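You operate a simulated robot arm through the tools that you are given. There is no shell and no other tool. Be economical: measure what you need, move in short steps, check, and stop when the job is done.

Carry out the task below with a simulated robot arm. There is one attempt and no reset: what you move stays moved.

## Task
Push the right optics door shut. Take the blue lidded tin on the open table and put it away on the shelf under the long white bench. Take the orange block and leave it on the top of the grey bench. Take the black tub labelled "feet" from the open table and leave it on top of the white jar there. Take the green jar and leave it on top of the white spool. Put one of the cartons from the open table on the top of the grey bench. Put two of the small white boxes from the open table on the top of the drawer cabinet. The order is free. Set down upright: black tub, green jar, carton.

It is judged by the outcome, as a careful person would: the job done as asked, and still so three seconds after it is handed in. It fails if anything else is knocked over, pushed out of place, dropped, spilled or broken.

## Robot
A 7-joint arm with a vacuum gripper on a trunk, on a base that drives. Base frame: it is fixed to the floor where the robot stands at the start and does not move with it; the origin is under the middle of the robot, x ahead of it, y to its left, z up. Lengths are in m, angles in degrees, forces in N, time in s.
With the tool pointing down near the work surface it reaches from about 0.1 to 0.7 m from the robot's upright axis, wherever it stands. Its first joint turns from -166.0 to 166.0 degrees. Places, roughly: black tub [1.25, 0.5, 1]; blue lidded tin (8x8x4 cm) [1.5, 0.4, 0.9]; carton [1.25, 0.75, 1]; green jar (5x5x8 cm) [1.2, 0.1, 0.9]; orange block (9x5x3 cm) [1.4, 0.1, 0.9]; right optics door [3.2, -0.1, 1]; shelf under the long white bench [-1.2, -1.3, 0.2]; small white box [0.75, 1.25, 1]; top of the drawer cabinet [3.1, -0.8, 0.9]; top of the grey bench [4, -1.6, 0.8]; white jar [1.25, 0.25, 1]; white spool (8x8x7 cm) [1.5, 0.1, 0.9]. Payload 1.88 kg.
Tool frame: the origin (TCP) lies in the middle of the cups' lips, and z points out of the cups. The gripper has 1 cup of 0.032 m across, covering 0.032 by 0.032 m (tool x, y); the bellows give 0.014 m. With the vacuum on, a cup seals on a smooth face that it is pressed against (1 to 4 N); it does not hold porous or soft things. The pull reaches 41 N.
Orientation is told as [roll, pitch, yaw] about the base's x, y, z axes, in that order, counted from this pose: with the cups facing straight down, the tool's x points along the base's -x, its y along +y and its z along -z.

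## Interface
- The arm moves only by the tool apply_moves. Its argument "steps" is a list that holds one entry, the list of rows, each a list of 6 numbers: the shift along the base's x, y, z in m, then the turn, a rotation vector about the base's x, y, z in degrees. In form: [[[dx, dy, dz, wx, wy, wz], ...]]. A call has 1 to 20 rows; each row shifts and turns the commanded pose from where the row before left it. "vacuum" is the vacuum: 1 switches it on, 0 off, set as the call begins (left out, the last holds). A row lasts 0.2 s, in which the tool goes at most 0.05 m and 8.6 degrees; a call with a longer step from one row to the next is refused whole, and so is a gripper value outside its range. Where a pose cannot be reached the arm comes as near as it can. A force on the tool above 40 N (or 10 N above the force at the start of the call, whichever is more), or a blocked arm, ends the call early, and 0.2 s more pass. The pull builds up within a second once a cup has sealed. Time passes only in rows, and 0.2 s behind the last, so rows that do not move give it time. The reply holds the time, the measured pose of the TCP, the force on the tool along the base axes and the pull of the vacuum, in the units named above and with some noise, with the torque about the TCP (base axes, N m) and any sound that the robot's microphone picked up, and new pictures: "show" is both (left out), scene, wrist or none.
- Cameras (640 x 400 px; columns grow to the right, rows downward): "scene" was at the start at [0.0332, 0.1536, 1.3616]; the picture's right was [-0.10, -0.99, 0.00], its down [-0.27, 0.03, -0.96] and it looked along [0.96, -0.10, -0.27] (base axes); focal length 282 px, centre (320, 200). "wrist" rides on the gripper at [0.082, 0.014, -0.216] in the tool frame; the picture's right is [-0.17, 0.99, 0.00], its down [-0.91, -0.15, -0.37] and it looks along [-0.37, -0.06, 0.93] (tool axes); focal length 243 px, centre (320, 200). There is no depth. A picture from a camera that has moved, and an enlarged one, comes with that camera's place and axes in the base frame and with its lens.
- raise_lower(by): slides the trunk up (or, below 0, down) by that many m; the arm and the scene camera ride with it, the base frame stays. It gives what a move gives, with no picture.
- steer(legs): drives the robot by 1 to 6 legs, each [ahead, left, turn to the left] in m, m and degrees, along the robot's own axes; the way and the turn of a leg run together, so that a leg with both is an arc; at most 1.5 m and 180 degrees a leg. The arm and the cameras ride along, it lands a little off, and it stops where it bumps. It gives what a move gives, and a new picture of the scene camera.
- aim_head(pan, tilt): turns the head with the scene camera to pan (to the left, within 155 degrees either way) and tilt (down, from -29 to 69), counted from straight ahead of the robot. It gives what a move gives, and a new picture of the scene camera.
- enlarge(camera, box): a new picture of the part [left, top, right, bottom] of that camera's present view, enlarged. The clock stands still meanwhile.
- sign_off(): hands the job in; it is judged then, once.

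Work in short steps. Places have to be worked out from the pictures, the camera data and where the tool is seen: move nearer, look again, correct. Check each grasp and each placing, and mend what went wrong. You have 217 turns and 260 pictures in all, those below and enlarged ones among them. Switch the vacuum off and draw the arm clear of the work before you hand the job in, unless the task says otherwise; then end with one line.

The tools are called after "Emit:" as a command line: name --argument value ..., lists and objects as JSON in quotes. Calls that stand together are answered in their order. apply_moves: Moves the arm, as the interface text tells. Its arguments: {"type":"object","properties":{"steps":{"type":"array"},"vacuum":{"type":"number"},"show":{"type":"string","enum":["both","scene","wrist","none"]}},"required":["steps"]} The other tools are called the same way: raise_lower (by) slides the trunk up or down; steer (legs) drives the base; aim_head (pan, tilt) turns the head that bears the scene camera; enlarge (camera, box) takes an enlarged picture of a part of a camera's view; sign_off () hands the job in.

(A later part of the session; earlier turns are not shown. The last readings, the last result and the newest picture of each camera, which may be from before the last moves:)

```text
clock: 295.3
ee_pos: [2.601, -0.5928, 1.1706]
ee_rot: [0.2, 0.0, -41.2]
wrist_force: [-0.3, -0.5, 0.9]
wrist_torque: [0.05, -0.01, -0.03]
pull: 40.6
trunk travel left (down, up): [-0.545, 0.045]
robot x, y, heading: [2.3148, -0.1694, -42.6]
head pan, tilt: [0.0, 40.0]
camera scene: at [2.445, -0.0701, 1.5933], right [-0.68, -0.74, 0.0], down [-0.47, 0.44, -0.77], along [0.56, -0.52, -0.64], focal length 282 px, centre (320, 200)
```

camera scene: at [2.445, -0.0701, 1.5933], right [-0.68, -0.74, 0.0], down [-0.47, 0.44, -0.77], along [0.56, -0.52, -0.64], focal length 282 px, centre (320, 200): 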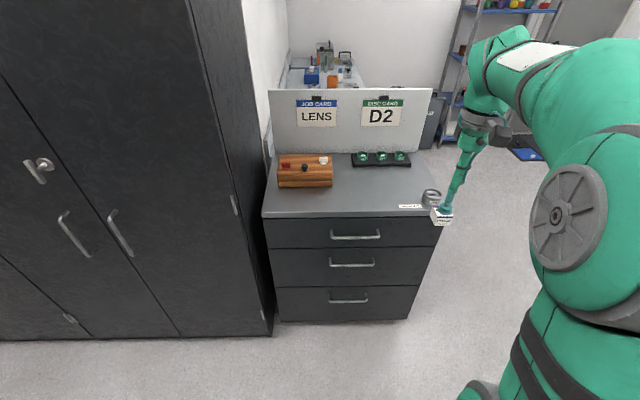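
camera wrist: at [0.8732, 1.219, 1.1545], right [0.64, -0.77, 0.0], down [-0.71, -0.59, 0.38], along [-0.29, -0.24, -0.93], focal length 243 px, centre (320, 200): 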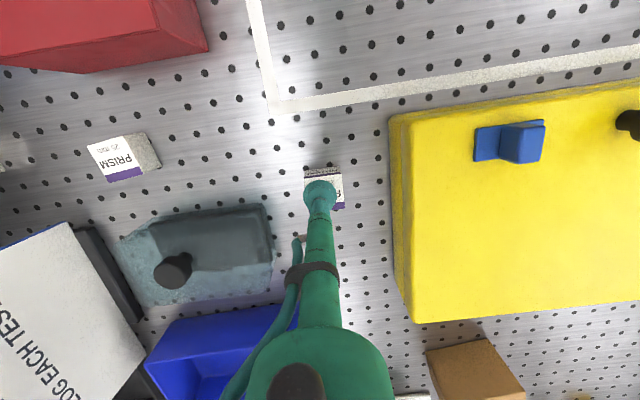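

Free spots on the cabinet top: between the wooden holder and the ring, ≈ s 2.72, N 1.44 and N 1.33. Drive ahead 0.25 and move over the first.

Emit:
steer --legs '[[0.25, 0, 0.5]]'

Emit:
apply_moves --steps '[[[0.033, 0.002, -0.02, 0, 0, 0], [0.033, 0.002, -0.02, 0, 0, 0], [0.044, 0.002, -0.02, 0, 0, 0], [0.044, 0.002, -0.02, 0, 0, 0], [0.04, 0.002, -0.025, 0, 0, 0], [0, 0, 0, 0, 0, 0]]]'

```text
clock: 297.2
ee_pos: [2.7973, -0.7564, 1.1688]
ee_rot: [0.2, 0.0, -40.0]
wrist_force: [-0.6, -0.3, -0.1]
wrist_torque: [0.01, 0.01, 0.02]
pull: 40.5
trunk travel left (down, up): [-0.545, 0.045]
robot x, y, heading: [2.5011, -0.3388, -41.1]
head pan, tilt: [0.0, 40.0]
camera scene: at [2.6299, -0.2359, 1.5933], right [-0.66, -0.75, 0.0], down [-0.48, 0.43, -0.77], along [0.57, -0.51, -0.64], focal length 282 px, centre (320, 200)
```

scene: 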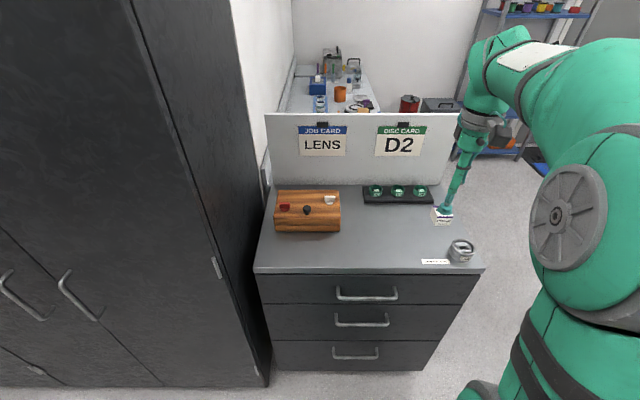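

```text
clock: 298.6
ee_pos: [2.9925, -0.7486, 1.0668]
ee_rot: [0.2, 0.0, -40.1]
wrist_force: [-0.6, 0.5, -0.9]
wrist_torque: [0.03, 0.01, -0.05]
pull: 40.6
trunk travel left (down, up): [-0.545, 0.045]
robot x, y, heading: [2.5028, -0.3442, -41.3]
head pan, tilt: [0.0, 40.0]
camera scene: at [2.6301, -0.2358, 1.5933], right [-0.66, -0.75, 0.0], down [-0.48, 0.43, -0.77], along [0.57, -0.51, -0.64], focal length 282 px, centre (320, 200)
camera wrist: at [2.9385, -0.6857, 1.2821], right [0.76, 0.65, 0.0], down [0.6, -0.71, 0.37], along [0.24, -0.28, -0.93], focal length 243 px, centre (320, 200)
```

scene: 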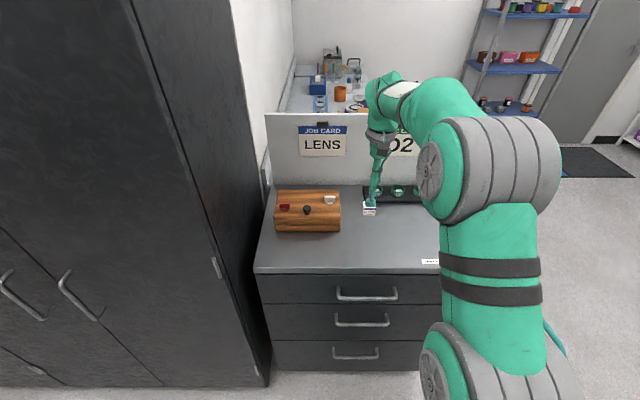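
wrist: 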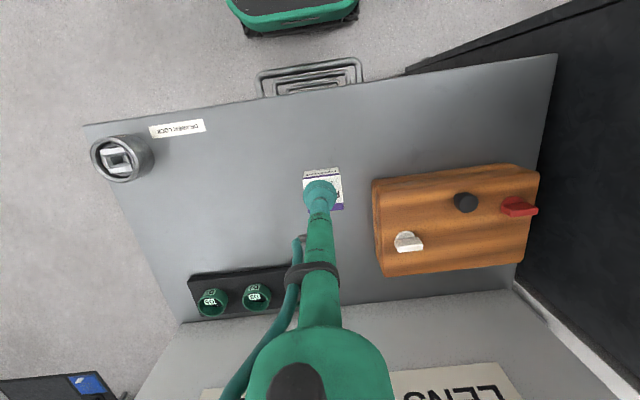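

Clear spot below. Lower gradually.

Emit:
apply_moves --steps '[[[0, 0, -0.035, 0, 0, 0], [0, 0, -0.03, 0, 0, 0], [0, 0, -0.015, 0, 0, 0], [0, 0, -0.008, 0, 0, 0], [0, 0, -0.008, 0, 0, 0], [0, 0, -0.008, 0, 0, 0], [0, 0, 0, 0, 0, 0]]]' --show "wrist"

```text
clock: 300.2
ee_pos: [2.9887, -0.7482, 0.96]
ee_rot: [0.2, -0.1, -40.0]
wrist_force: [-0.4, 0.9, -0.7]
wrist_torque: [0.04, 0.0, -0.01]
pull: 40.6
trunk travel left (down, up): [-0.545, 0.045]
robot x, y, heading: [2.5004, -0.3449, -41.4]
head pan, tilt: [0.0, 40.0]
camera wrist: at [2.9358, -0.6855, 1.1759], right [0.76, 0.65, 0.0], down [0.6, -0.71, 0.37], along [0.24, -0.28, -0.93], focal length 243 px, centre (320, 200)
```

wrist: 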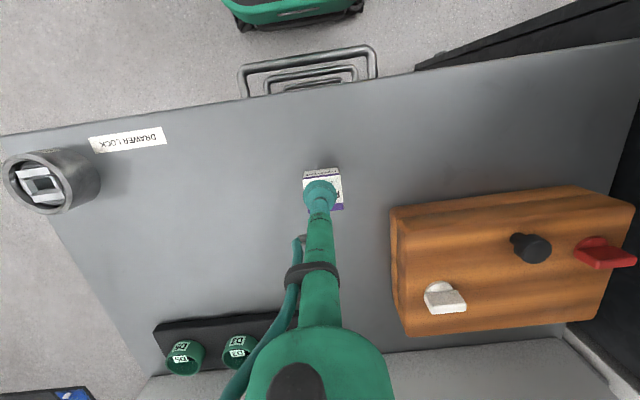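

Emit:
apply_moves --steps '[[[0, 0, -0.006, 0, 0, 0], [0, 0, -0.006, 0, 0, 0], [0, 0, -0.006, 0, 0, 0], [0, 0, -0.005, 0, 0, 0], [0, 0, 0, 0, 0, 0]]]' --show "none"

```text
clock: 301.4
ee_pos: [2.9901, -0.7465, 0.9376]
ee_rot: [0.3, 0.0, -39.9]
wrist_force: [-0.2, 0.3, 0.0]
wrist_torque: [0.02, -0.01, -0.02]
pull: 40.6
trunk travel left (down, up): [-0.545, 0.045]
robot x, y, heading: [2.5029, -0.3426, -41.4]
head pan, tilt: [0.0, 40.0]
```

Emit:
apply_moves --steps '[[[0, 0, -0.005, 0, 0, 0], [0, 0, -0.005, 0, 0, 0], [0, 0, -0.005, 0, 0, 0], [0, 0, -0.005, 0, 0, 0], [0, 0, 0, 0, 0, 0]]]' --show "none"

```text
clock: 302.6
ee_pos: [2.9924, -0.7468, 0.9205]
ee_rot: [0.2, -0.4, -40.0]
wrist_force: [2.9, 1.6, 32.0]
wrist_torque: [0.09, -0.04, 0.0]
pull: 41.0
trunk travel left (down, up): [-0.545, 0.045]
robot x, y, heading: [2.4993, -0.3438, -41.5]
head pan, tilt: [0.0, 40.0]
```

Contact. Release and rise.

Emit:
apply_moves --steps '[[[0, 0, 0, 0, 0, 0], [0, 0, 0, 0, 0, 0], [0, 0, 0, 0, 0, 0], [0, 0, 0, 0, 0, 0], [0, 0, 0.01, 0, 0, 0], [0, 0, 0.03, 0, 0, 0], [0, 0, 0.05, 0, 0, 0], [0, 0, 0.05, 0, 0, 0], [0, 0, 0.05, 0, 0, 0], [0, 0, 0.05, 0, 0, 0], [-0.033, 0.03, 0.02, 0, 0, 0], [-0.033, 0.03, 0, 0, 0, 0], [-0.033, 0.03, 0, 0, 0, 0], [-0.033, 0.03, 0, 0, 0, 0], [0, 0, 0, 0, 0, 0]]]' --vacuum 0 --show "scene"

```text
clock: 305.8
ee_pos: [2.8595, -0.6246, 1.1718]
ee_rot: [0.3, -0.1, -40.0]
wrist_force: [0.8, 0.8, 1.0]
wrist_torque: [-0.01, -0.03, 0.0]
pull: 0.1
trunk travel left (down, up): [-0.545, 0.045]
robot x, y, heading: [2.5037, -0.3415, -41.1]
head pan, tilt: [0.0, 40.0]
camera scene: at [2.6295, -0.2355, 1.5933], right [-0.66, -0.75, 0.0], down [-0.48, 0.42, -0.77], along [0.57, -0.51, -0.64], focal length 282 px, centre (320, 200)
```

scene: 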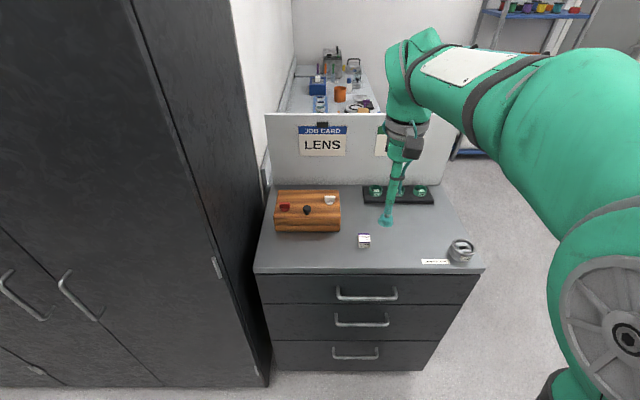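

Box 1 stands on the cabinet (top z≈0.88). Return for box B (≈(0.716,1.328)) along the same route.

Emit:
steer --legs '[[-0.25, 0, 0], [0, 0.95, 0], [0, 0, -90.5], [0, -1.4, 0], [0, -0.75, 0]]'

Emit:
aim_head --pan -10 --tilt 40

```text
clock: 326.7
ee_pos: [1.0426, 1.6804, 1.1713]
ee_rot: [0.2, 0.0, -129.1]
wrist_force: [-0.5, 0.5, -0.1]
wrist_torque: [0.03, 0.01, -0.03]
pull: 0.1
trunk travel left (down, up): [-0.545, 0.045]
robot x, y, heading: [1.3211, 2.0443, -130.3]
head pan, tilt: [0.0, 40.0]
camera scene: at [1.4295, 1.9169, 1.5933], right [-0.76, 0.65, 0.0], down [0.42, 0.49, -0.77], along [-0.5, -0.58, -0.64], focal length 282 px, centre (320, 200)
```

scene: 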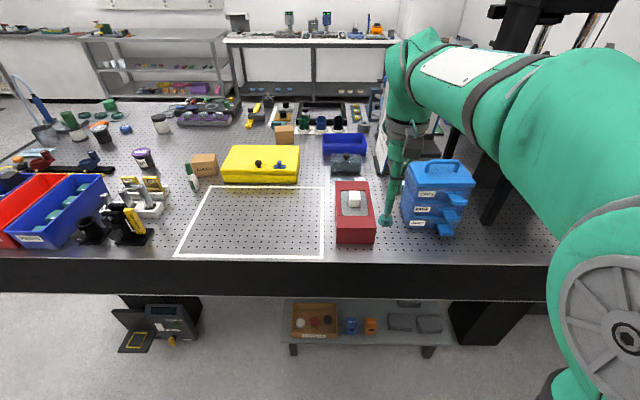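

```text
clock: 327.4
ee_pos: [1.0415, 1.6808, 1.172]
ee_rot: [0.2, 0.0, -129.1]
wrist_force: [-0.2, -0.2, 0.8]
wrist_torque: [-0.01, 0.01, 0.0]
pull: 0.1
trunk travel left (down, up): [-0.545, 0.045]
robot x, y, heading: [1.3172, 2.0433, -130.3]
head pan, tilt: [-10.0, 40.0]
camera scene: at [1.4192, 1.9274, 1.5933], right [-0.64, 0.77, 0.0], down [0.5, 0.41, -0.77], along [-0.59, -0.49, -0.64], focal length 282 px, centre (320, 200)
```

scene: 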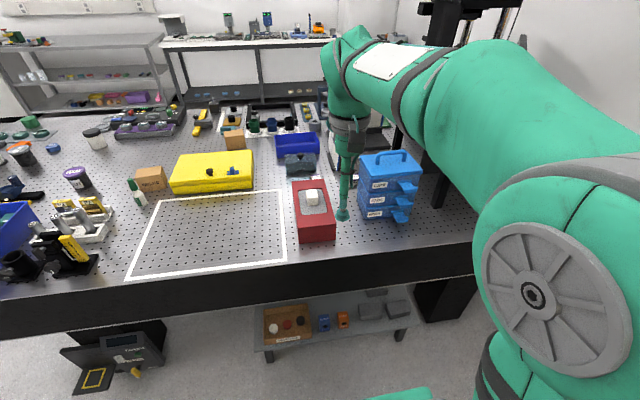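

Shift left 0.2 to keep the elbow clear of the blue organizer, then move in.

Emit:
steer --legs '[[0, 0.2, -1.5], [0.25, 0, 0]]'

Emit:
apply_moves --steps '[[[-0.03, -0.035, 0.0, 0, 0, 0], [-0.03, -0.035, 0.0, 0, 0, 0], [0, 0, 0, 0, 0, 0]]]'

```text
clock: 330.4
ee_pos: [1.0092, 1.3775, 1.172]
ee_rot: [0.1, 0.0, -130.8]
wrist_force: [-0.5, -0.2, -0.6]
wrist_torque: [-0.01, 0.0, 0.01]
pull: 0.0
trunk travel left (down, up): [-0.545, 0.045]
robot x, y, heading: [1.3028, 1.7313, -132.0]
head pan, tilt: [-10.0, 40.0]
camera scene: at [1.3932, 1.6126, 1.5933], right [-0.61, 0.79, 0.0], down [0.51, 0.39, -0.77], along [-0.61, -0.47, -0.64], focal length 282 px, centre (320, 200)
```

scene: 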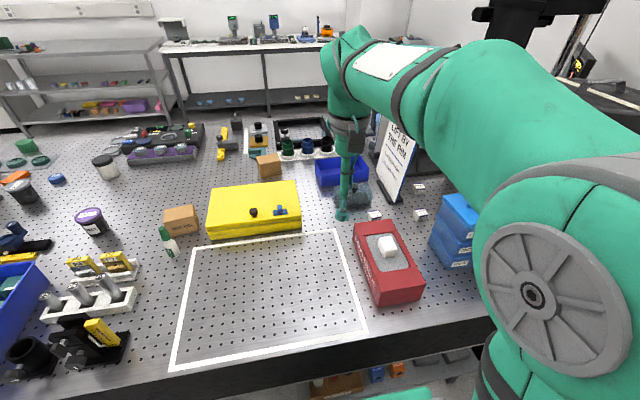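

```text
clock: 331.2
ee_pos: [0.9475, 1.3064, 1.1706]
ee_rot: [0.2, 0.0, -130.7]
wrist_force: [0.3, 0.5, 0.3]
wrist_torque: [0.05, -0.01, -0.01]
pull: 0.0
trunk travel left (down, up): [-0.545, 0.045]
robot x, y, heading: [1.2996, 1.7315, -132.0]
head pan, tilt: [-10.0, 40.0]
camera scene: at [1.3932, 1.6126, 1.5933], right [-0.61, 0.79, 0.0], down [0.51, 0.39, -0.77], along [-0.61, -0.47, -0.64], focal length 282 px, centre (320, 200)
camera wrist: at [1.0114, 1.3594, 1.3856], right [0.64, -0.77, 0.0], down [-0.71, -0.59, 0.37], along [-0.29, -0.24, -0.93], focal length 243 px, centre (320, 200)
```

scene: 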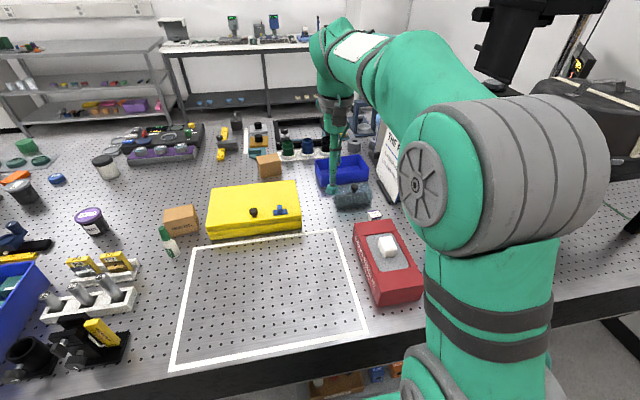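
wrist: 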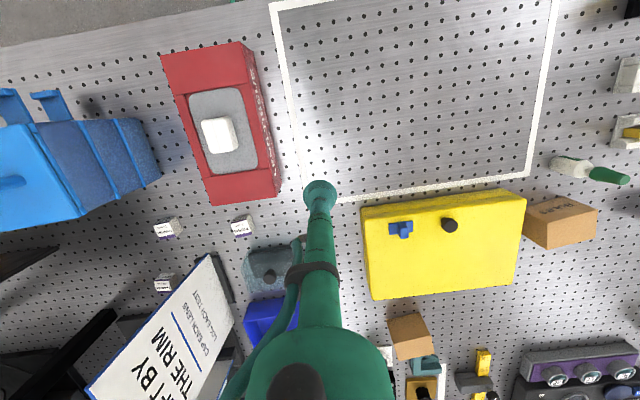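

Box B ≈ (0.726,1.330). Move over it in stages, watching the elbow against the blue organizer.

Emit:
apply_moves --steps '[[[-0.044, 0.005, -0.01, 0, 0, 0], [-0.044, 0.005, -0.01, 0, 0, 0], [-0.044, 0.005, -0.01, 0, 0, 0], [0, 0, 0, 0, 0, 0]]]'

```text
clock: 332.2
ee_pos: [0.8181, 1.3211, 1.1413]
ee_rot: [0.2, 0.0, -130.8]
wrist_force: [0.5, 0.0, 0.7]
wrist_torque: [0.01, -0.04, -0.02]
pull: 0.0
trunk travel left (down, up): [-0.545, 0.045]
robot x, y, heading: [1.2974, 1.7297, -132.3]
head pan, tilt: [-10.0, 40.0]
camera scene: at [1.3929, 1.6127, 1.5934], right [-0.61, 0.79, 0.0], down [0.51, 0.39, -0.77], along [-0.61, -0.47, -0.64], focal length 282 px, centre (320, 200)
camera wrist: at [0.8816, 1.3748, 1.3566], right [0.64, -0.77, 0.0], down [-0.72, -0.59, 0.37], along [-0.29, -0.24, -0.93], focal length 243 px, centre (320, 200)
```

scene: 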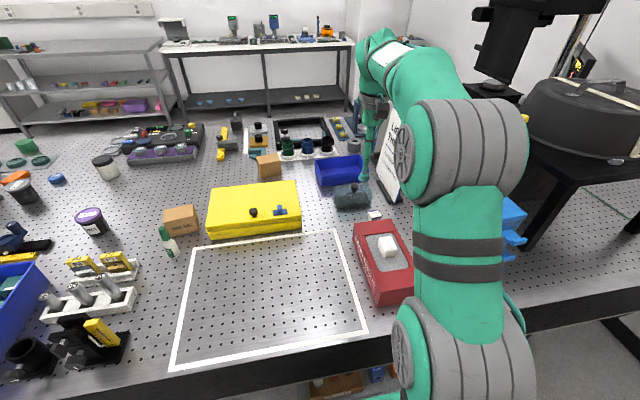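
wrist: 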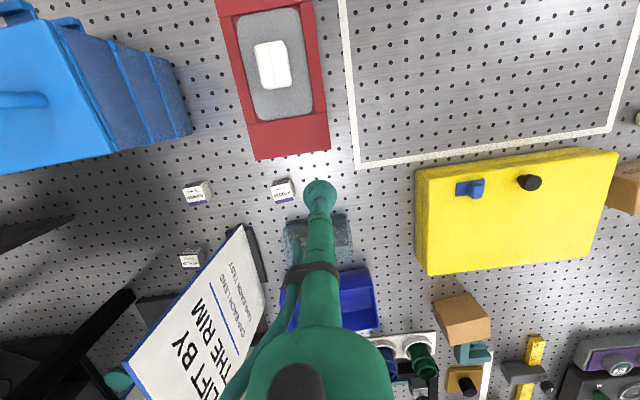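

The standing card's near edge is ~13 cm from box B, OK. Continue over B and lower to 1.03.

Emit:
apply_moves --steps '[[[-0.045, 0.007, -0.01, 0, 0, 0], [-0.045, 0.007, -0.01, 0, 0, 0], [0, 0, -0.045, 0, 0, 0], [0, 0, -0.045, 0, 0, 0], [0, 0, 0, 0, 0, 0]]]'

Emit:
enlarge --camera "wrist" --box '[270, 135, 370, 210]'

```text
clock: 333.4
ee_pos: [0.7278, 1.3366, 1.0304]
ee_rot: [0.2, 0.0, -130.8]
wrist_force: [-0.2, 0.3, 0.2]
wrist_torque: [-0.01, -0.03, 0.0]
pull: 0.0
trunk travel left (down, up): [-0.545, 0.045]
robot x, y, heading: [1.302, 1.7317, -132.1]
head pan, tilt: [-10.0, 40.0]
camera scene: at [1.393, 1.6125, 1.5933], right [-0.61, 0.79, 0.0], down [0.51, 0.39, -0.77], along [-0.61, -0.47, -0.64], focal length 282 px, centre (320, 200)
camera wrist: at [0.7908, 1.3898, 1.2459], right [0.64, -0.77, 0.0], down [-0.71, -0.59, 0.37], along [-0.29, -0.24, -0.93], focal length 243 px, centre (320, 200)
```

scene: 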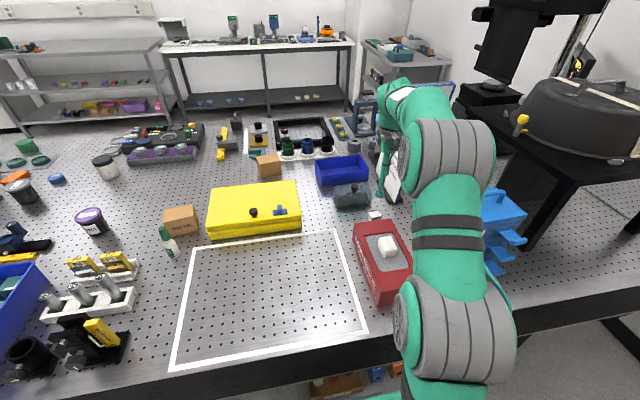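
wrist: 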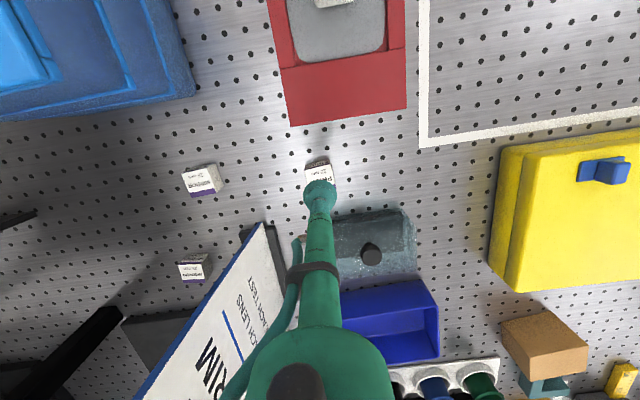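

```text
5.33 times, centred on (320, 172) of wrist
camera zoom: at [0.7908, 1.3898, 1.2459], right [0.64, -0.77, 0.0], down [-0.71, -0.59, 0.37], along [-0.29, -0.24, -0.93], focal length 1294 px, centre (320, 347)
```

zoom: 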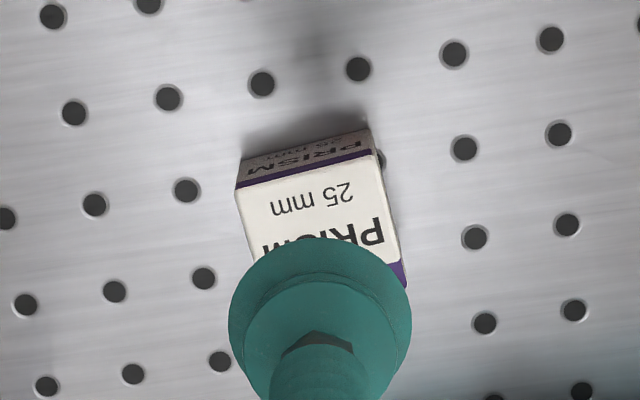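

Box centre is ~1 cm further forward. Correct and pick.

Emit:
apply_moves --steps '[[[-0.008, -0.008, -0.03, 0, 0, 0], [0, 0, -0.025, 0, 0, 0], [0, 0, -0.012, 0, 0, 0], [0, 0, -0.008, 0, 0, 0], [0, 0, -0.006, 0, 0, 0], [0, 0, -0.006, 0, 0, 0], [0, 0, -0.005, 0, 0, 0], [0, 0, 0, 0, 0, 0]]]' --vacuum 1 --show "wrist"

```text
clock: 335.2
ee_pos: [0.7191, 1.3275, 0.9402]
ee_rot: [0.2, 0.1, -130.9]
wrist_force: [0.1, -0.2, -0.4]
wrist_torque: [0.0, 0.0, -0.02]
pull: 40.8
trunk travel left (down, up): [-0.545, 0.045]
robot x, y, heading: [1.3011, 1.7325, -132.2]
head pan, tilt: [-10.0, 40.0]
camera wrist: at [0.7826, 1.3806, 1.1552], right [0.64, -0.77, 0.0], down [-0.72, -0.59, 0.37], along [-0.29, -0.24, -0.93], focal length 243 px, centre (320, 200)
```

wrist: 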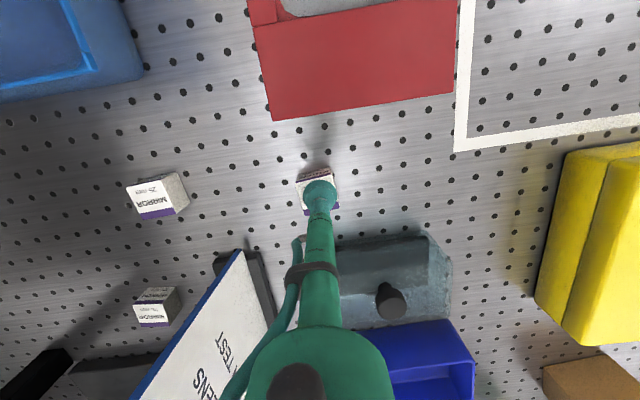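

Sealed. Lift, retract, and drive back to the cabinet.

Emit:
apply_moves --steps '[[[0, 0, 0.03, 0, 0, 0], [0, 0, 0.045, 0, 0, 0], [0, 0, 0.045, 0, 0, 0], [0, 0, 0.045, 0, 0, 0], [0.02, 0.02, 0.035, 0, 0, 0], [0.035, 0.03, 0.015, 0, 0, 0], [0.035, 0.03, 0.01, 0, 0, 0], [0.035, 0.03, 0, 0, 0, 0], [0.035, 0.03, 0, 0, 0, 0], [0.035, 0.03, 0, 0, 0, 0], [0.035, 0.03, 0, 0, 0, 0], [0, 0, 0, 0, 0, 0]]]' --show "none"

Emit:
steer --legs '[[-0.2, 0, 0], [0, 1.4, 0], [0, 0.65, 0], [0, 0, 90], [0, -0.93, 0]]'

Emit:
aim_head --pan 0 --tilt 40

```text
clock: 337.8
ee_pos: [0.9492, 1.532, 1.167]
ee_rot: [0.2, 0.0, -130.8]
wrist_force: [-0.2, -0.1, 0.3]
wrist_torque: [-0.03, 0.02, 0.02]
pull: 40.9
trunk travel left (down, up): [-0.545, 0.045]
robot x, y, heading: [1.297, 1.732, -132.5]
head pan, tilt: [-10.0, 40.0]
```

```text
clock: 357.4
ee_pos: [2.5453, -0.5222, 1.1657]
ee_rot: [0.2, 0.0, -39.7]
wrist_force: [-0.3, -0.6, 0.0]
wrist_torque: [-0.01, -0.03, 0.0]
pull: 40.4
trunk travel left (down, up): [-0.545, 0.045]
robot x, y, heading: [2.3397, -0.1778, -41.3]
head pan, tilt: [-10.0, 40.0]
camera scene: at [2.4548, -0.0818, 1.5933], right [-0.78, -0.63, 0.0], down [-0.4, 0.5, -0.77], along [0.48, -0.6, -0.64], focal length 282 px, centre (320, 200)
```

scene: 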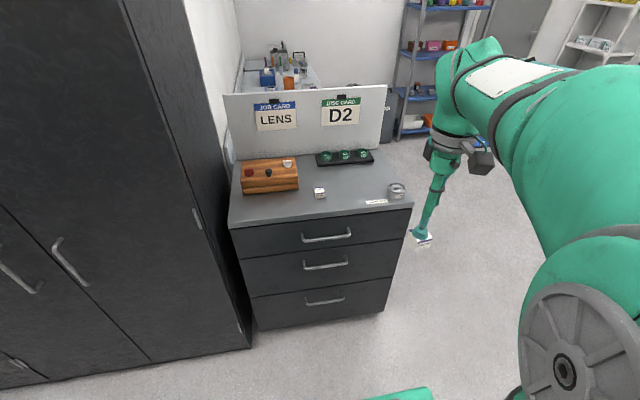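

```text
clock: 358.1
ee_pos: [2.5451, -0.5224, 1.1674]
ee_rot: [0.1, 0.0, -39.7]
wrist_force: [0.2, -0.7, -0.4]
wrist_torque: [-0.01, -0.02, 0.01]
pull: 40.6
trunk travel left (down, up): [-0.545, 0.045]
robot x, y, heading: [2.3365, -0.1744, -41.0]
head pan, tilt: [0.0, 40.0]
camera scene: at [2.4655, -0.0715, 1.5933], right [-0.66, -0.75, 0.0], down [-0.48, 0.42, -0.77], along [0.58, -0.5, -0.64], focal length 282 px, centre (320, 200)
```

scene: 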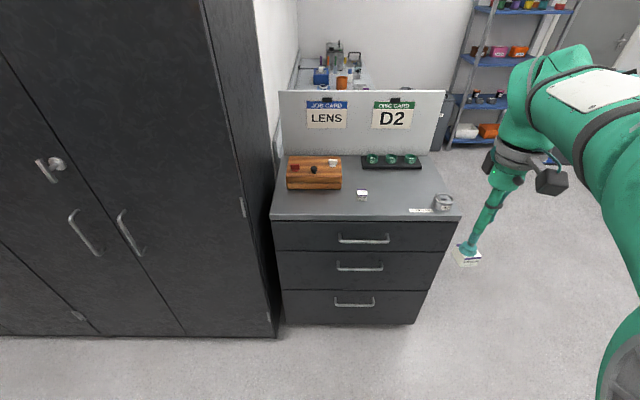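

Second spot: (2.918,-0.838), 11 cm from box 1. Drive ahead and move over it.

Emit:
steer --legs '[[0.25, 0, 0]]'

Emit:
apply_moves --steps '[[[0.031, -0.025, -0.018, 0, 0, 0], [0.031, -0.025, -0.018, 0, 0, 0], [0.031, -0.025, -0.018, 0, 0, 0], [0.031, -0.025, -0.018, 0, 0, 0], [0.031, -0.025, -0.018, 0, 0, 0], [0.03, -0.027, -0.018, 0, 0, 0], [0, 0, 0, 0, 0, 0]]]'

```text
clock: 359.9
ee_pos: [2.7298, -0.6822, 1.1668]
ee_rot: [0.1, 0.0, -39.6]
wrist_force: [1.3, 0.2, -0.4]
wrist_torque: [0.01, -0.01, -0.01]
pull: 40.8
trunk travel left (down, up): [-0.545, 0.045]
robot x, y, heading: [2.5243, -0.337, -41.2]
head pan, tilt: [0.0, 40.0]
camera scene: at [2.6485, -0.2308, 1.5933], right [-0.66, -0.76, 0.0], down [-0.49, 0.42, -0.77], along [0.58, -0.5, -0.64], focal length 282 px, centre (320, 200)
```

scene: 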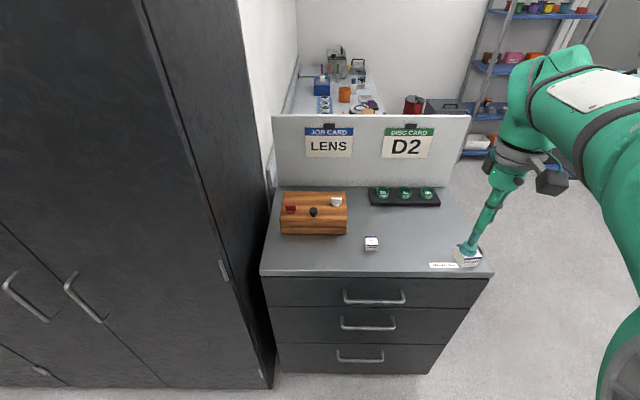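

```text
clock: 361.5
ee_pos: [2.9176, -0.8302, 1.0571]
ee_rot: [0.2, 0.0, -39.5]
wrist_force: [-0.6, 0.7, -0.4]
wrist_torque: [0.0, 0.05, -0.04]
pull: 40.6
trunk travel left (down, up): [-0.545, 0.045]
robot x, y, heading: [2.5199, -0.3378, -41.1]
head pan, tilt: [0.0, 40.0]
camera scene: at [2.6487, -0.231, 1.5933], right [-0.66, -0.76, 0.0], down [-0.49, 0.42, -0.77], along [0.58, -0.5, -0.64], focal length 282 px, centre (320, 200)
camera wrist: at [2.8626, -0.7682, 1.2733], right [0.76, 0.65, 0.0], down [0.61, -0.7, 0.37], along [0.25, -0.28, -0.93], focal length 243 px, centre (320, 200)
```

scene: 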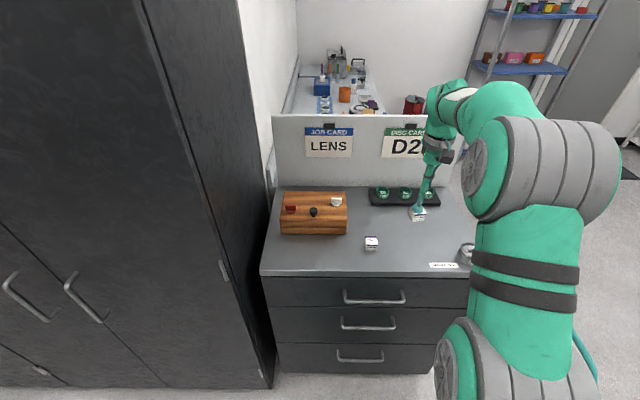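
wrist: 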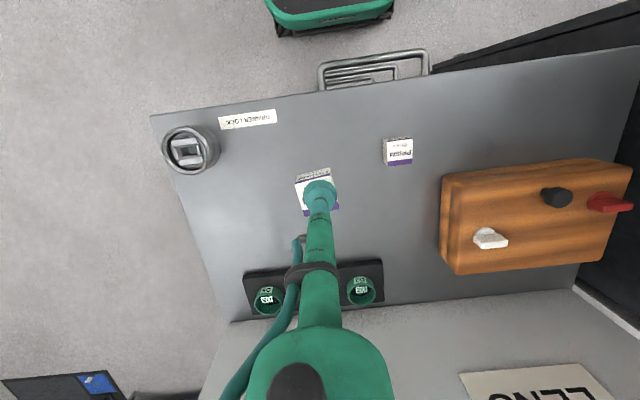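

Emit:
apply_moves --steps '[[[0, 0, -0.045, 0, 0, 0], [0, 0, -0.045, 0, 0, 0], [0, 0, -0.02, 0, 0, 0], [0, 0, -0.01, 0, 0, 0], [0, 0, -0.006, 0, 0, 0], [0, 0, -0.006, 0, 0, 0], [0, 0, -0.005, 0, 0, 0], [0, 0, 0, 0, 0, 0]]]' --show "none"

```text
clock: 363.3
ee_pos: [2.9151, -0.8331, 0.9251]
ee_rot: [0.0, -0.3, -39.5]
wrist_force: [1.5, 0.0, 29.1]
wrist_torque: [0.0, 0.08, -0.02]
pull: 40.5
trunk travel left (down, up): [-0.545, 0.045]
robot x, y, heading: [2.5178, -0.3368, -41.1]
head pan, tilt: [0.0, 40.0]
```

Contact. Release, rise and retract.

Emit:
apply_moves --steps '[[[0, 0, 0, 0, 0, 0], [0, 0, 0, 0, 0, 0], [0, 0, 0, 0, 0, 0], [0, 0, 0, 0, 0, 0], [0, 0, 0.01, 0, 0, 0], [0, 0, 0.03, 0, 0, 0], [0, 0, 0.05, 0, 0, 0], [0, 0, 0.05, 0, 0, 0], [0, 0, 0.05, 0, 0, 0], [0, 0, 0.05, 0, 0, 0], [-0.033, 0.03, 0.02, 0, 0, 0], [-0.033, 0.03, 0, 0, 0, 0], [-0.033, 0.03, 0, 0, 0, 0], [-0.033, 0.03, 0, 0, 0, 0], [0, 0, 0, 0, 0, 0]]]' --vacuum 0 --show "scene"

```text
clock: 366.5
ee_pos: [2.7851, -0.7156, 1.1791]
ee_rot: [0.2, 0.0, -39.6]
wrist_force: [1.1, 0.8, 0.2]
wrist_torque: [-0.01, 0.02, 0.01]
pull: 0.0
trunk travel left (down, up): [-0.545, 0.045]
robot x, y, heading: [2.5191, -0.3339, -41.0]
head pan, tilt: [0.0, 40.0]
camera scene: at [2.6482, -0.2304, 1.5933], right [-0.66, -0.76, 0.0], down [-0.49, 0.42, -0.77], along [0.58, -0.5, -0.64], focal length 282 px, centre (320, 200)
```

scene: 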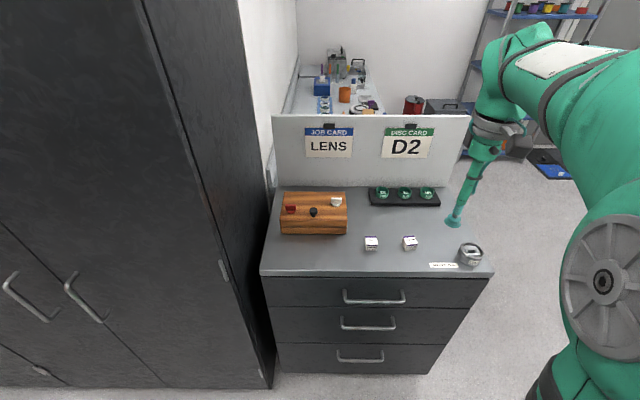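

Both boxes are on the cabinet. Now the FEET tub from behind: drive round to the back at s≈0.6.

Emit:
steer --legs '[[-0.25, 0, 0], [0, 0.98, 0], [0, 0, -91], [0, -1.27, 0]]'

Emit:
aim_head --pan 0 --tilt 45

```text
clock: 382.9
ee_pos: [1.5637, 1.1127, 1.1789]
ee_rot: [0.1, 0.0, -128.0]
wrist_force: [0.5, -0.5, 0.2]
wrist_torque: [-0.01, 0.01, -0.01]
pull: 0.2
trunk travel left (down, up): [-0.545, 0.045]
robot x, y, heading: [1.932, 1.3857, -129.5]
head pan, tilt: [0.0, 40.0]
camera scene: at [2.0458, 1.2613, 1.5933], right [-0.77, 0.64, 0.0], down [0.41, 0.5, -0.77], along [-0.49, -0.59, -0.64], focal length 282 px, centre (320, 200)
```

scene: 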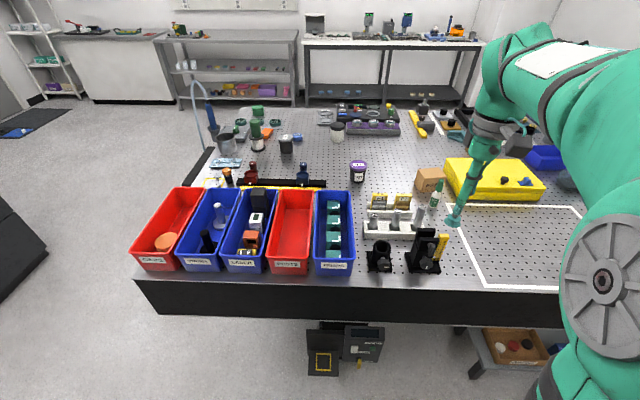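

```text
clock: 383.6
ee_pos: [1.5635, 1.1114, 1.1796]
ee_rot: [0.2, 0.0, -127.9]
wrist_force: [-0.1, 0.0, -0.3]
wrist_torque: [-0.02, 0.01, 0.0]
pull: 0.1
trunk travel left (down, up): [-0.545, 0.045]
robot x, y, heading: [1.932, 1.3857, -129.5]
head pan, tilt: [0.0, 45.0]
camera scene: at [2.0482, 1.2641, 1.5861], right [-0.77, 0.64, 0.0], down [0.45, 0.55, -0.71], along [-0.45, -0.55, -0.71], focal length 282 px, centre (320, 200)
```

scene: 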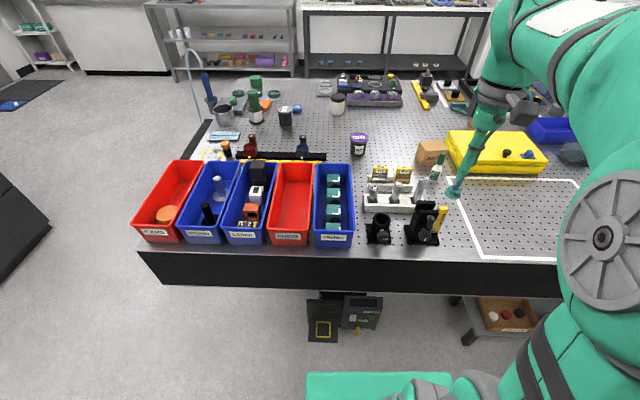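

Tub ≈ (1.33,0.63), lid z≈0.97. I go 0.15 m nearer (stopping short of the under-table control box), then extend with a 15° forward tilt.

Emit:
steer --legs '[[0.15, 0.05, -2.5]]'

Emit:
apply_moves --steps '[[[-0.025, -0.04, 0.0, 0, 0, 0], [-0.018, -0.045, 0.0, -5.55, 5.0, 0], [-0.018, -0.045, 0.0, -5.55, 5.0, 0], [0, 0, 0, 0, 0, 0]]]'

```text
clock: 385.0
ee_pos: [1.4908, 0.983, 1.1794]
ee_rot: [0.1, 0.1, -130.6]
wrist_force: [0.1, -0.1, -0.9]
wrist_torque: [-0.03, 0.0, 0.04]
pull: 0.0
trunk travel left (down, up): [-0.545, 0.045]
robot x, y, heading: [1.8769, 1.2386, -132.2]
head pan, tilt: [0.0, 45.0]
camera scene: at [1.9829, 1.1126, 1.5861], right [-0.74, 0.67, 0.0], down [0.47, 0.53, -0.71], along [-0.47, -0.53, -0.71], focal length 282 px, centre (320, 200)
```

scene: 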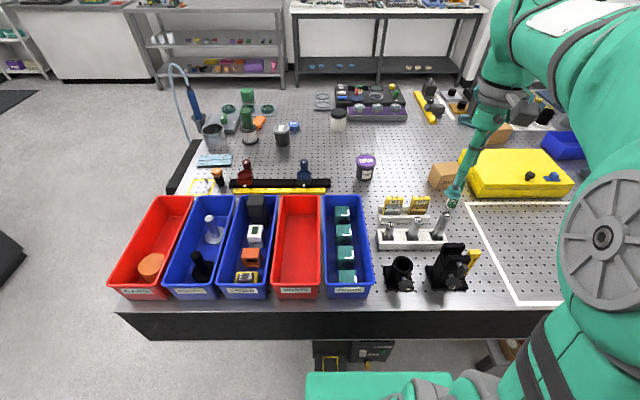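

```text
clock: 386.0
ee_pos: [1.4291, 0.8533, 1.179]
ee_rot: [-0.2, -14.9, -130.5]
wrist_force: [-0.4, -0.4, -1.1]
wrist_torque: [-0.02, 0.02, 0.0]
pull: 0.1
trunk travel left (down, up): [-0.545, 0.045]
robot x, y, heading: [1.8749, 1.2414, -132.0]
head pan, tilt: [0.0, 45.0]
camera scene: at [1.983, 1.1126, 1.5861], right [-0.74, 0.67, 0.0], down [0.47, 0.53, -0.71], along [-0.47, -0.53, -0.71], focal length 282 px, centre (320, 200)
camera wrist: at [1.528, 0.9452, 1.3658], right [0.64, -0.76, 0.04], down [-0.63, -0.5, 0.6], along [-0.44, -0.41, -0.8], focal length 243 px, centre (320, 200)
```

scene: 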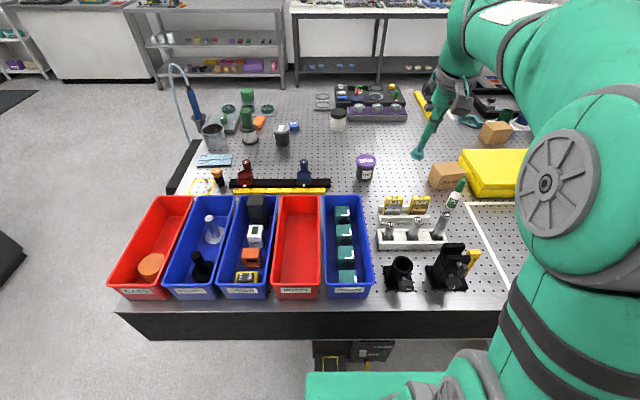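
wrist: 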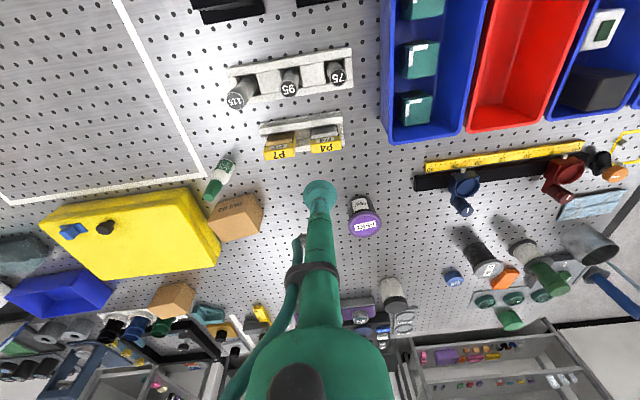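

Tub lid ≈ (1.322,0.617,0.975). Move above it.

Emit:
apply_moves --steps '[[[-0.018, -0.039, -0.016, 0, 0, 0], [-0.018, -0.039, -0.016, 0, 0, 0], [-0.018, -0.039, -0.016, 0, 0, 0], [-0.018, -0.039, -0.016, 0, 0, 0], [-0.018, -0.039, -0.016, 0, 0, 0], [-0.017, -0.041, -0.016, 0, 0, 0], [0, 0, 0, 0, 0, 0]]]'

```text
clock: 387.6
ee_pos: [1.3223, 0.6147, 1.0895]
ee_rot: [-0.2, -15.0, -130.6]
wrist_force: [0.0, 0.8, -0.1]
wrist_torque: [0.0, 0.01, -0.04]
pull: 0.1
trunk travel left (down, up): [-0.545, 0.045]
robot x, y, heading: [1.8744, 1.2361, -132.0]
head pan, tilt: [0.0, 45.0]
camera scene: at [1.9835, 1.1131, 1.5861], right [-0.74, 0.67, 0.0], down [0.47, 0.53, -0.71], along [-0.47, -0.53, -0.71], focal length 282 px, centre (320, 200)
camera wrist: at [1.4207, 0.7081, 1.2761], right [0.65, -0.76, 0.04], down [-0.63, -0.5, 0.6], along [-0.44, -0.41, -0.8], focal length 243 px, centre (320, 200)
```

scene: 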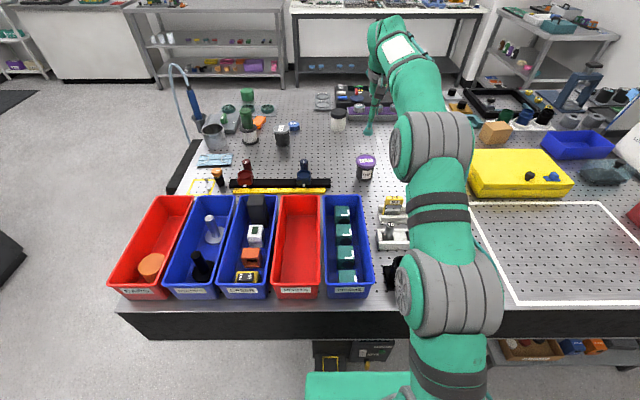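
wrist: 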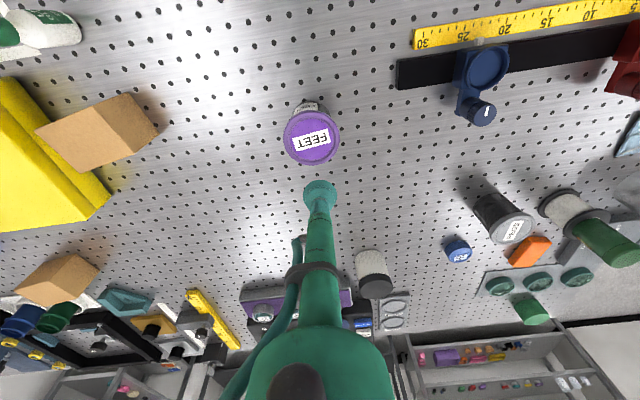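

Reached with margin; I reduce the tilt to ~8°, and lower to 1.04 above the lid (target (1.325,0.628)).

Emit:
apply_moves --steps '[[[0.003, 0.012, -0.025, 5.2, -4.7, 0], [0, 0, -0.025, 0, 0, 0], [0, 0, 0, 0, 0, 0]]]' --show "wrist"

Emit:
enlarge --camera "wrist" --box '[260, 130, 380, 205]'

```text
clock: 388.4
ee_pos: [1.3252, 0.6297, 1.036]
ee_rot: [0.0, -7.9, -130.7]
wrist_force: [-0.2, 0.0, -0.2]
wrist_torque: [0.02, 0.0, -0.01]
pull: 0.1
trunk travel left (down, up): [-0.545, 0.045]
robot x, y, heading: [1.8733, 1.2371, -131.9]
head pan, tilt: [0.0, 45.0]
camera wrist: at [1.4077, 0.704, 1.2374], right [0.64, -0.77, 0.02], down [-0.67, -0.55, 0.5], along [-0.37, -0.33, -0.87], focal length 243 px, centre (320, 200)
```

wrist: 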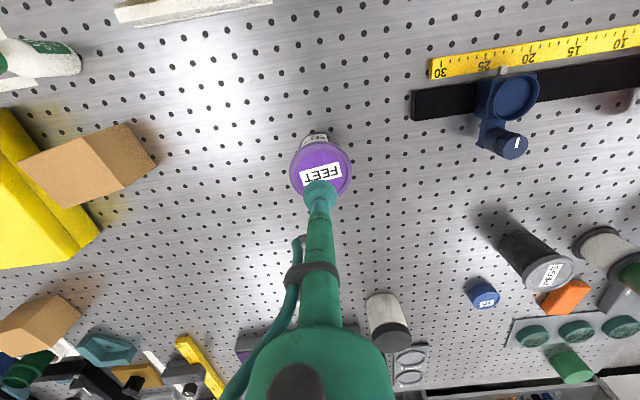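

```text
5.33 times, centred on (320, 168) of wrist
camera zoom: at [1.4077, 0.704, 1.2374], right [0.64, -0.77, 0.02], down [-0.67, -0.55, 0.5], along [-0.37, -0.33, -0.87], focal length 1294 px, centre (320, 373)
```

zoom: 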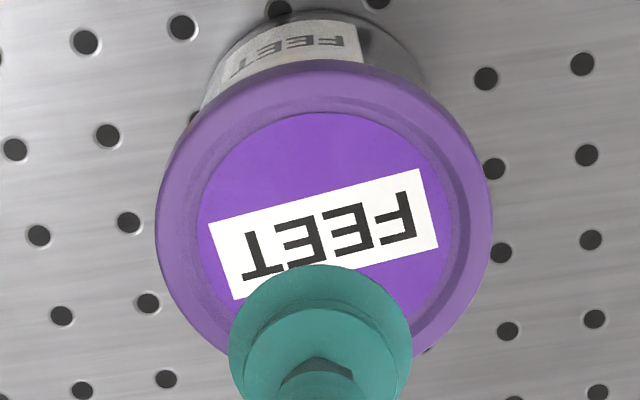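

Centred over the lid. Descend with vacuum on at 8° tilt.

Emit:
apply_moves --steps '[[[0, -0.001, -0.03, 0, 0, 0], [0, 0, -0.012, 0, 0, 0], [0, 0, -0.008, 0, 0, 0], [0, 0, -0.006, 0, 0, 0], [0, 0, -0.006, 0, 0, 0], [0, 0, -0.005, 0, 0, 0], [0, 0, -0.005, 0, 0, 0], [0, 0, 0, 0, 0, 0]]]' --vacuum 1 --show "wrist"

```text
clock: 390.0
ee_pos: [1.3237, 0.625, 0.9707]
ee_rot: [-0.2, -8.7, -130.5]
wrist_force: [-1.5, -0.8, 8.1]
wrist_torque: [0.24, -0.32, -0.03]
pull: 40.7
trunk travel left (down, up): [-0.545, 0.045]
robot x, y, heading: [1.8742, 1.2375, -132.0]
head pan, tilt: [0.0, 45.0]
stopped in row 8: the force on the tool passed its limit at 42 N (the readings are from after the stop); the commanded pose is now the measured one
camera wrist: at [1.4087, 0.7018, 1.1715], right [0.64, -0.77, 0.02], down [-0.67, -0.54, 0.51], along [-0.38, -0.34, -0.86], focal length 243 px, centre (320, 200)
```

wrist: 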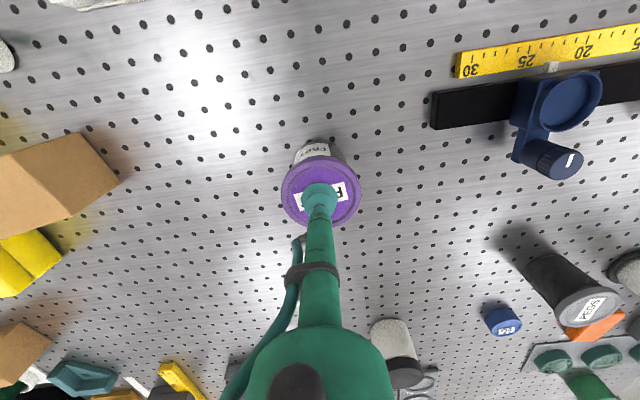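

Sealed. Lift straight up, then retract.

Emit:
apply_moves --steps '[[[0, 0, 0.02, 0, 0, 0], [0, 0, 0.03, 0, 0, 0], [0, 0, 0.04, 0, 0, 0], [0, 0, 0.04, 0, 0, 0], [0.015, 0.017, 0.03, 0, 0, 0], [0.025, 0.028, 0.02, 0, 0, 0], [0.03, 0.033, 0.01, 0, 0, 0], [0.03, 0.033, 0.01, 0, 0, 0], [0.03, 0.033, 0, 0, 0, 0], [0.03, 0.033, 0, 0, 0, 0], [0.03, 0.033, 0, 0, 0, 0], [0, 0, 0, 0, 0, 0]]]'

```text
clock: 392.6
ee_pos: [1.5101, 0.8371, 1.1657]
ee_rot: [-0.1, -8.7, -130.5]
wrist_force: [0.6, -0.4, -1.3]
wrist_torque: [0.1, -0.11, -0.02]
pull: 40.9
trunk travel left (down, up): [-0.545, 0.045]
robot x, y, heading: [1.8742, 1.2403, -131.8]
head pan, tilt: [0.0, 45.0]
camera scene: at [1.9831, 1.1131, 1.5861], right [-0.74, 0.67, 0.0], down [0.47, 0.53, -0.71], along [-0.47, -0.53, -0.71], focal length 282 px, centre (320, 200)
camera wrist: at [1.5946, 0.913, 1.367], right [0.64, -0.77, 0.02], down [-0.67, -0.55, 0.51], along [-0.38, -0.34, -0.86], focal length 243 px, centre (320, 200)
```

scene: 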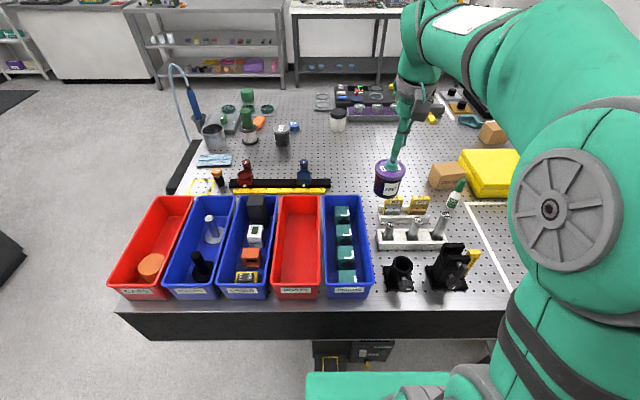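
wrist: 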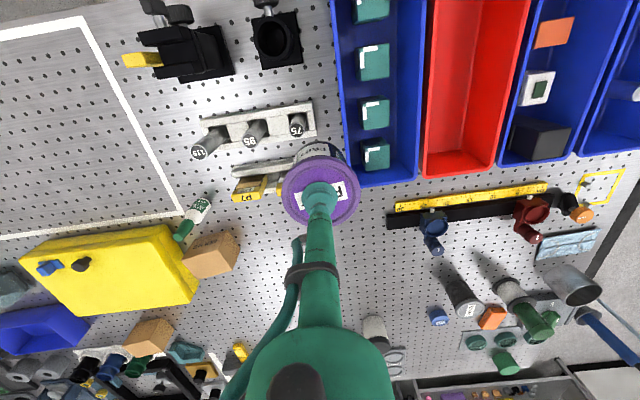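

Tub hangs upright. Route: back off, sideways past the table corner, forward down the corridor, then turn to the table front.

Emit:
steer --legs '[[-0.25, 0, 0], [0, 1.3, 0], [1.4, 0, 0], [1.3, 0, 0]]'

```text
clock: 413.2
ee_pos: [0.9923, -1.9282, 1.1665]
ee_rot: [-0.1, -8.5, -127.3]
wrist_force: [-0.6, 0.8, -2.8]
wrist_torque: [0.05, -0.07, 0.0]
pull: 40.9
trunk travel left (down, up): [-0.545, 0.045]
robot x, y, heading: [1.3318, -1.5051, -128.6]
head pan, tilt: [0.0, 45.0]
camera scene: at [1.448, -1.6259, 1.5861], right [-0.78, 0.63, 0.0], down [0.44, 0.55, -0.71], along [-0.44, -0.55, -0.71], focal length 282 px, centre (320, 200)
```

scene: 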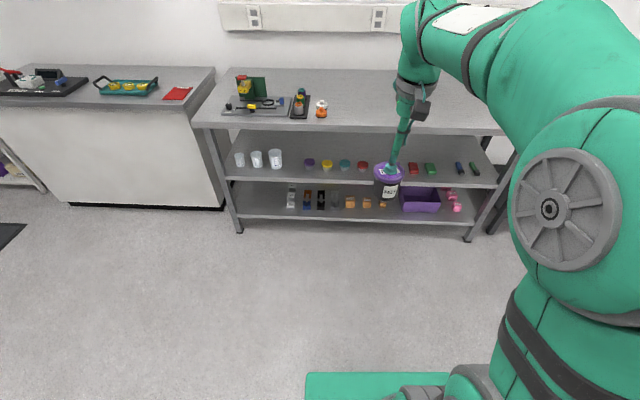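

Turn around to face the table, and go left to s≈0.47.

Emit:
steer --legs '[[0, 0, 176.6], [0, 1.4, 0], [0, 0.13, 0], [0.45, 0, 0]]'

Emit:
aim_head --pan 0 --tilt 50

```text
clock: 430.4
ee_pos: [1.0082, 0.2824, 1.1657]
ee_rot: [0.0, -8.6, 45.8]
wrist_force: [-0.1, 0.6, -1.5]
wrist_torque: [-0.02, 0.09, -0.01]
pull: 40.4
trunk travel left (down, up): [-0.545, 0.045]
robot x, y, heading: [0.617, -0.0969, 44.4]
head pan, tilt: [0.0, 45.0]
camera scene: at [0.5181, 0.0352, 1.5861], right [0.7, -0.72, 0.0], down [-0.51, -0.49, -0.71], along [0.51, 0.49, -0.71], focal length 282 px, centre (320, 200)
```

scene: 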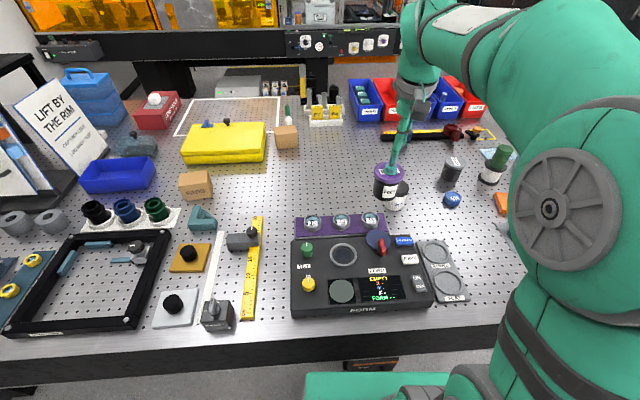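

```text
clock: 431.0
ee_pos: [1.0071, 0.2822, 1.1659]
ee_rot: [-0.1, -8.5, 45.8]
wrist_force: [0.3, 0.0, -1.6]
wrist_torque: [-0.05, 0.05, -0.01]
pull: 40.9
trunk travel left (down, up): [-0.545, 0.045]
robot x, y, heading: [0.6199, -0.0987, 44.5]
head pan, tilt: [0.0, 50.0]
camera scene: at [0.5149, 0.0321, 1.5792], right [0.7, -0.72, 0.0], down [-0.55, -0.53, -0.64], along [0.46, 0.45, -0.77], focal length 282 px, centre (320, 200)
```

scene: 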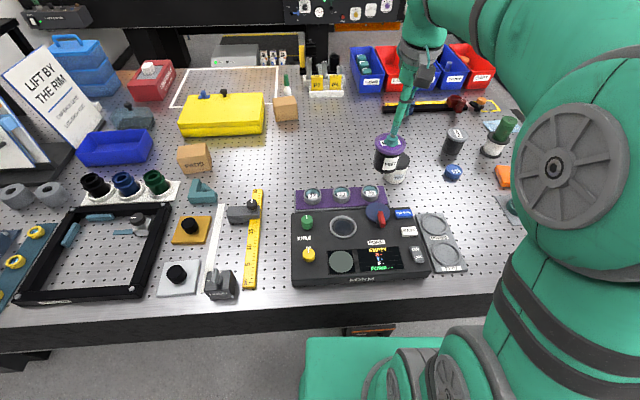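

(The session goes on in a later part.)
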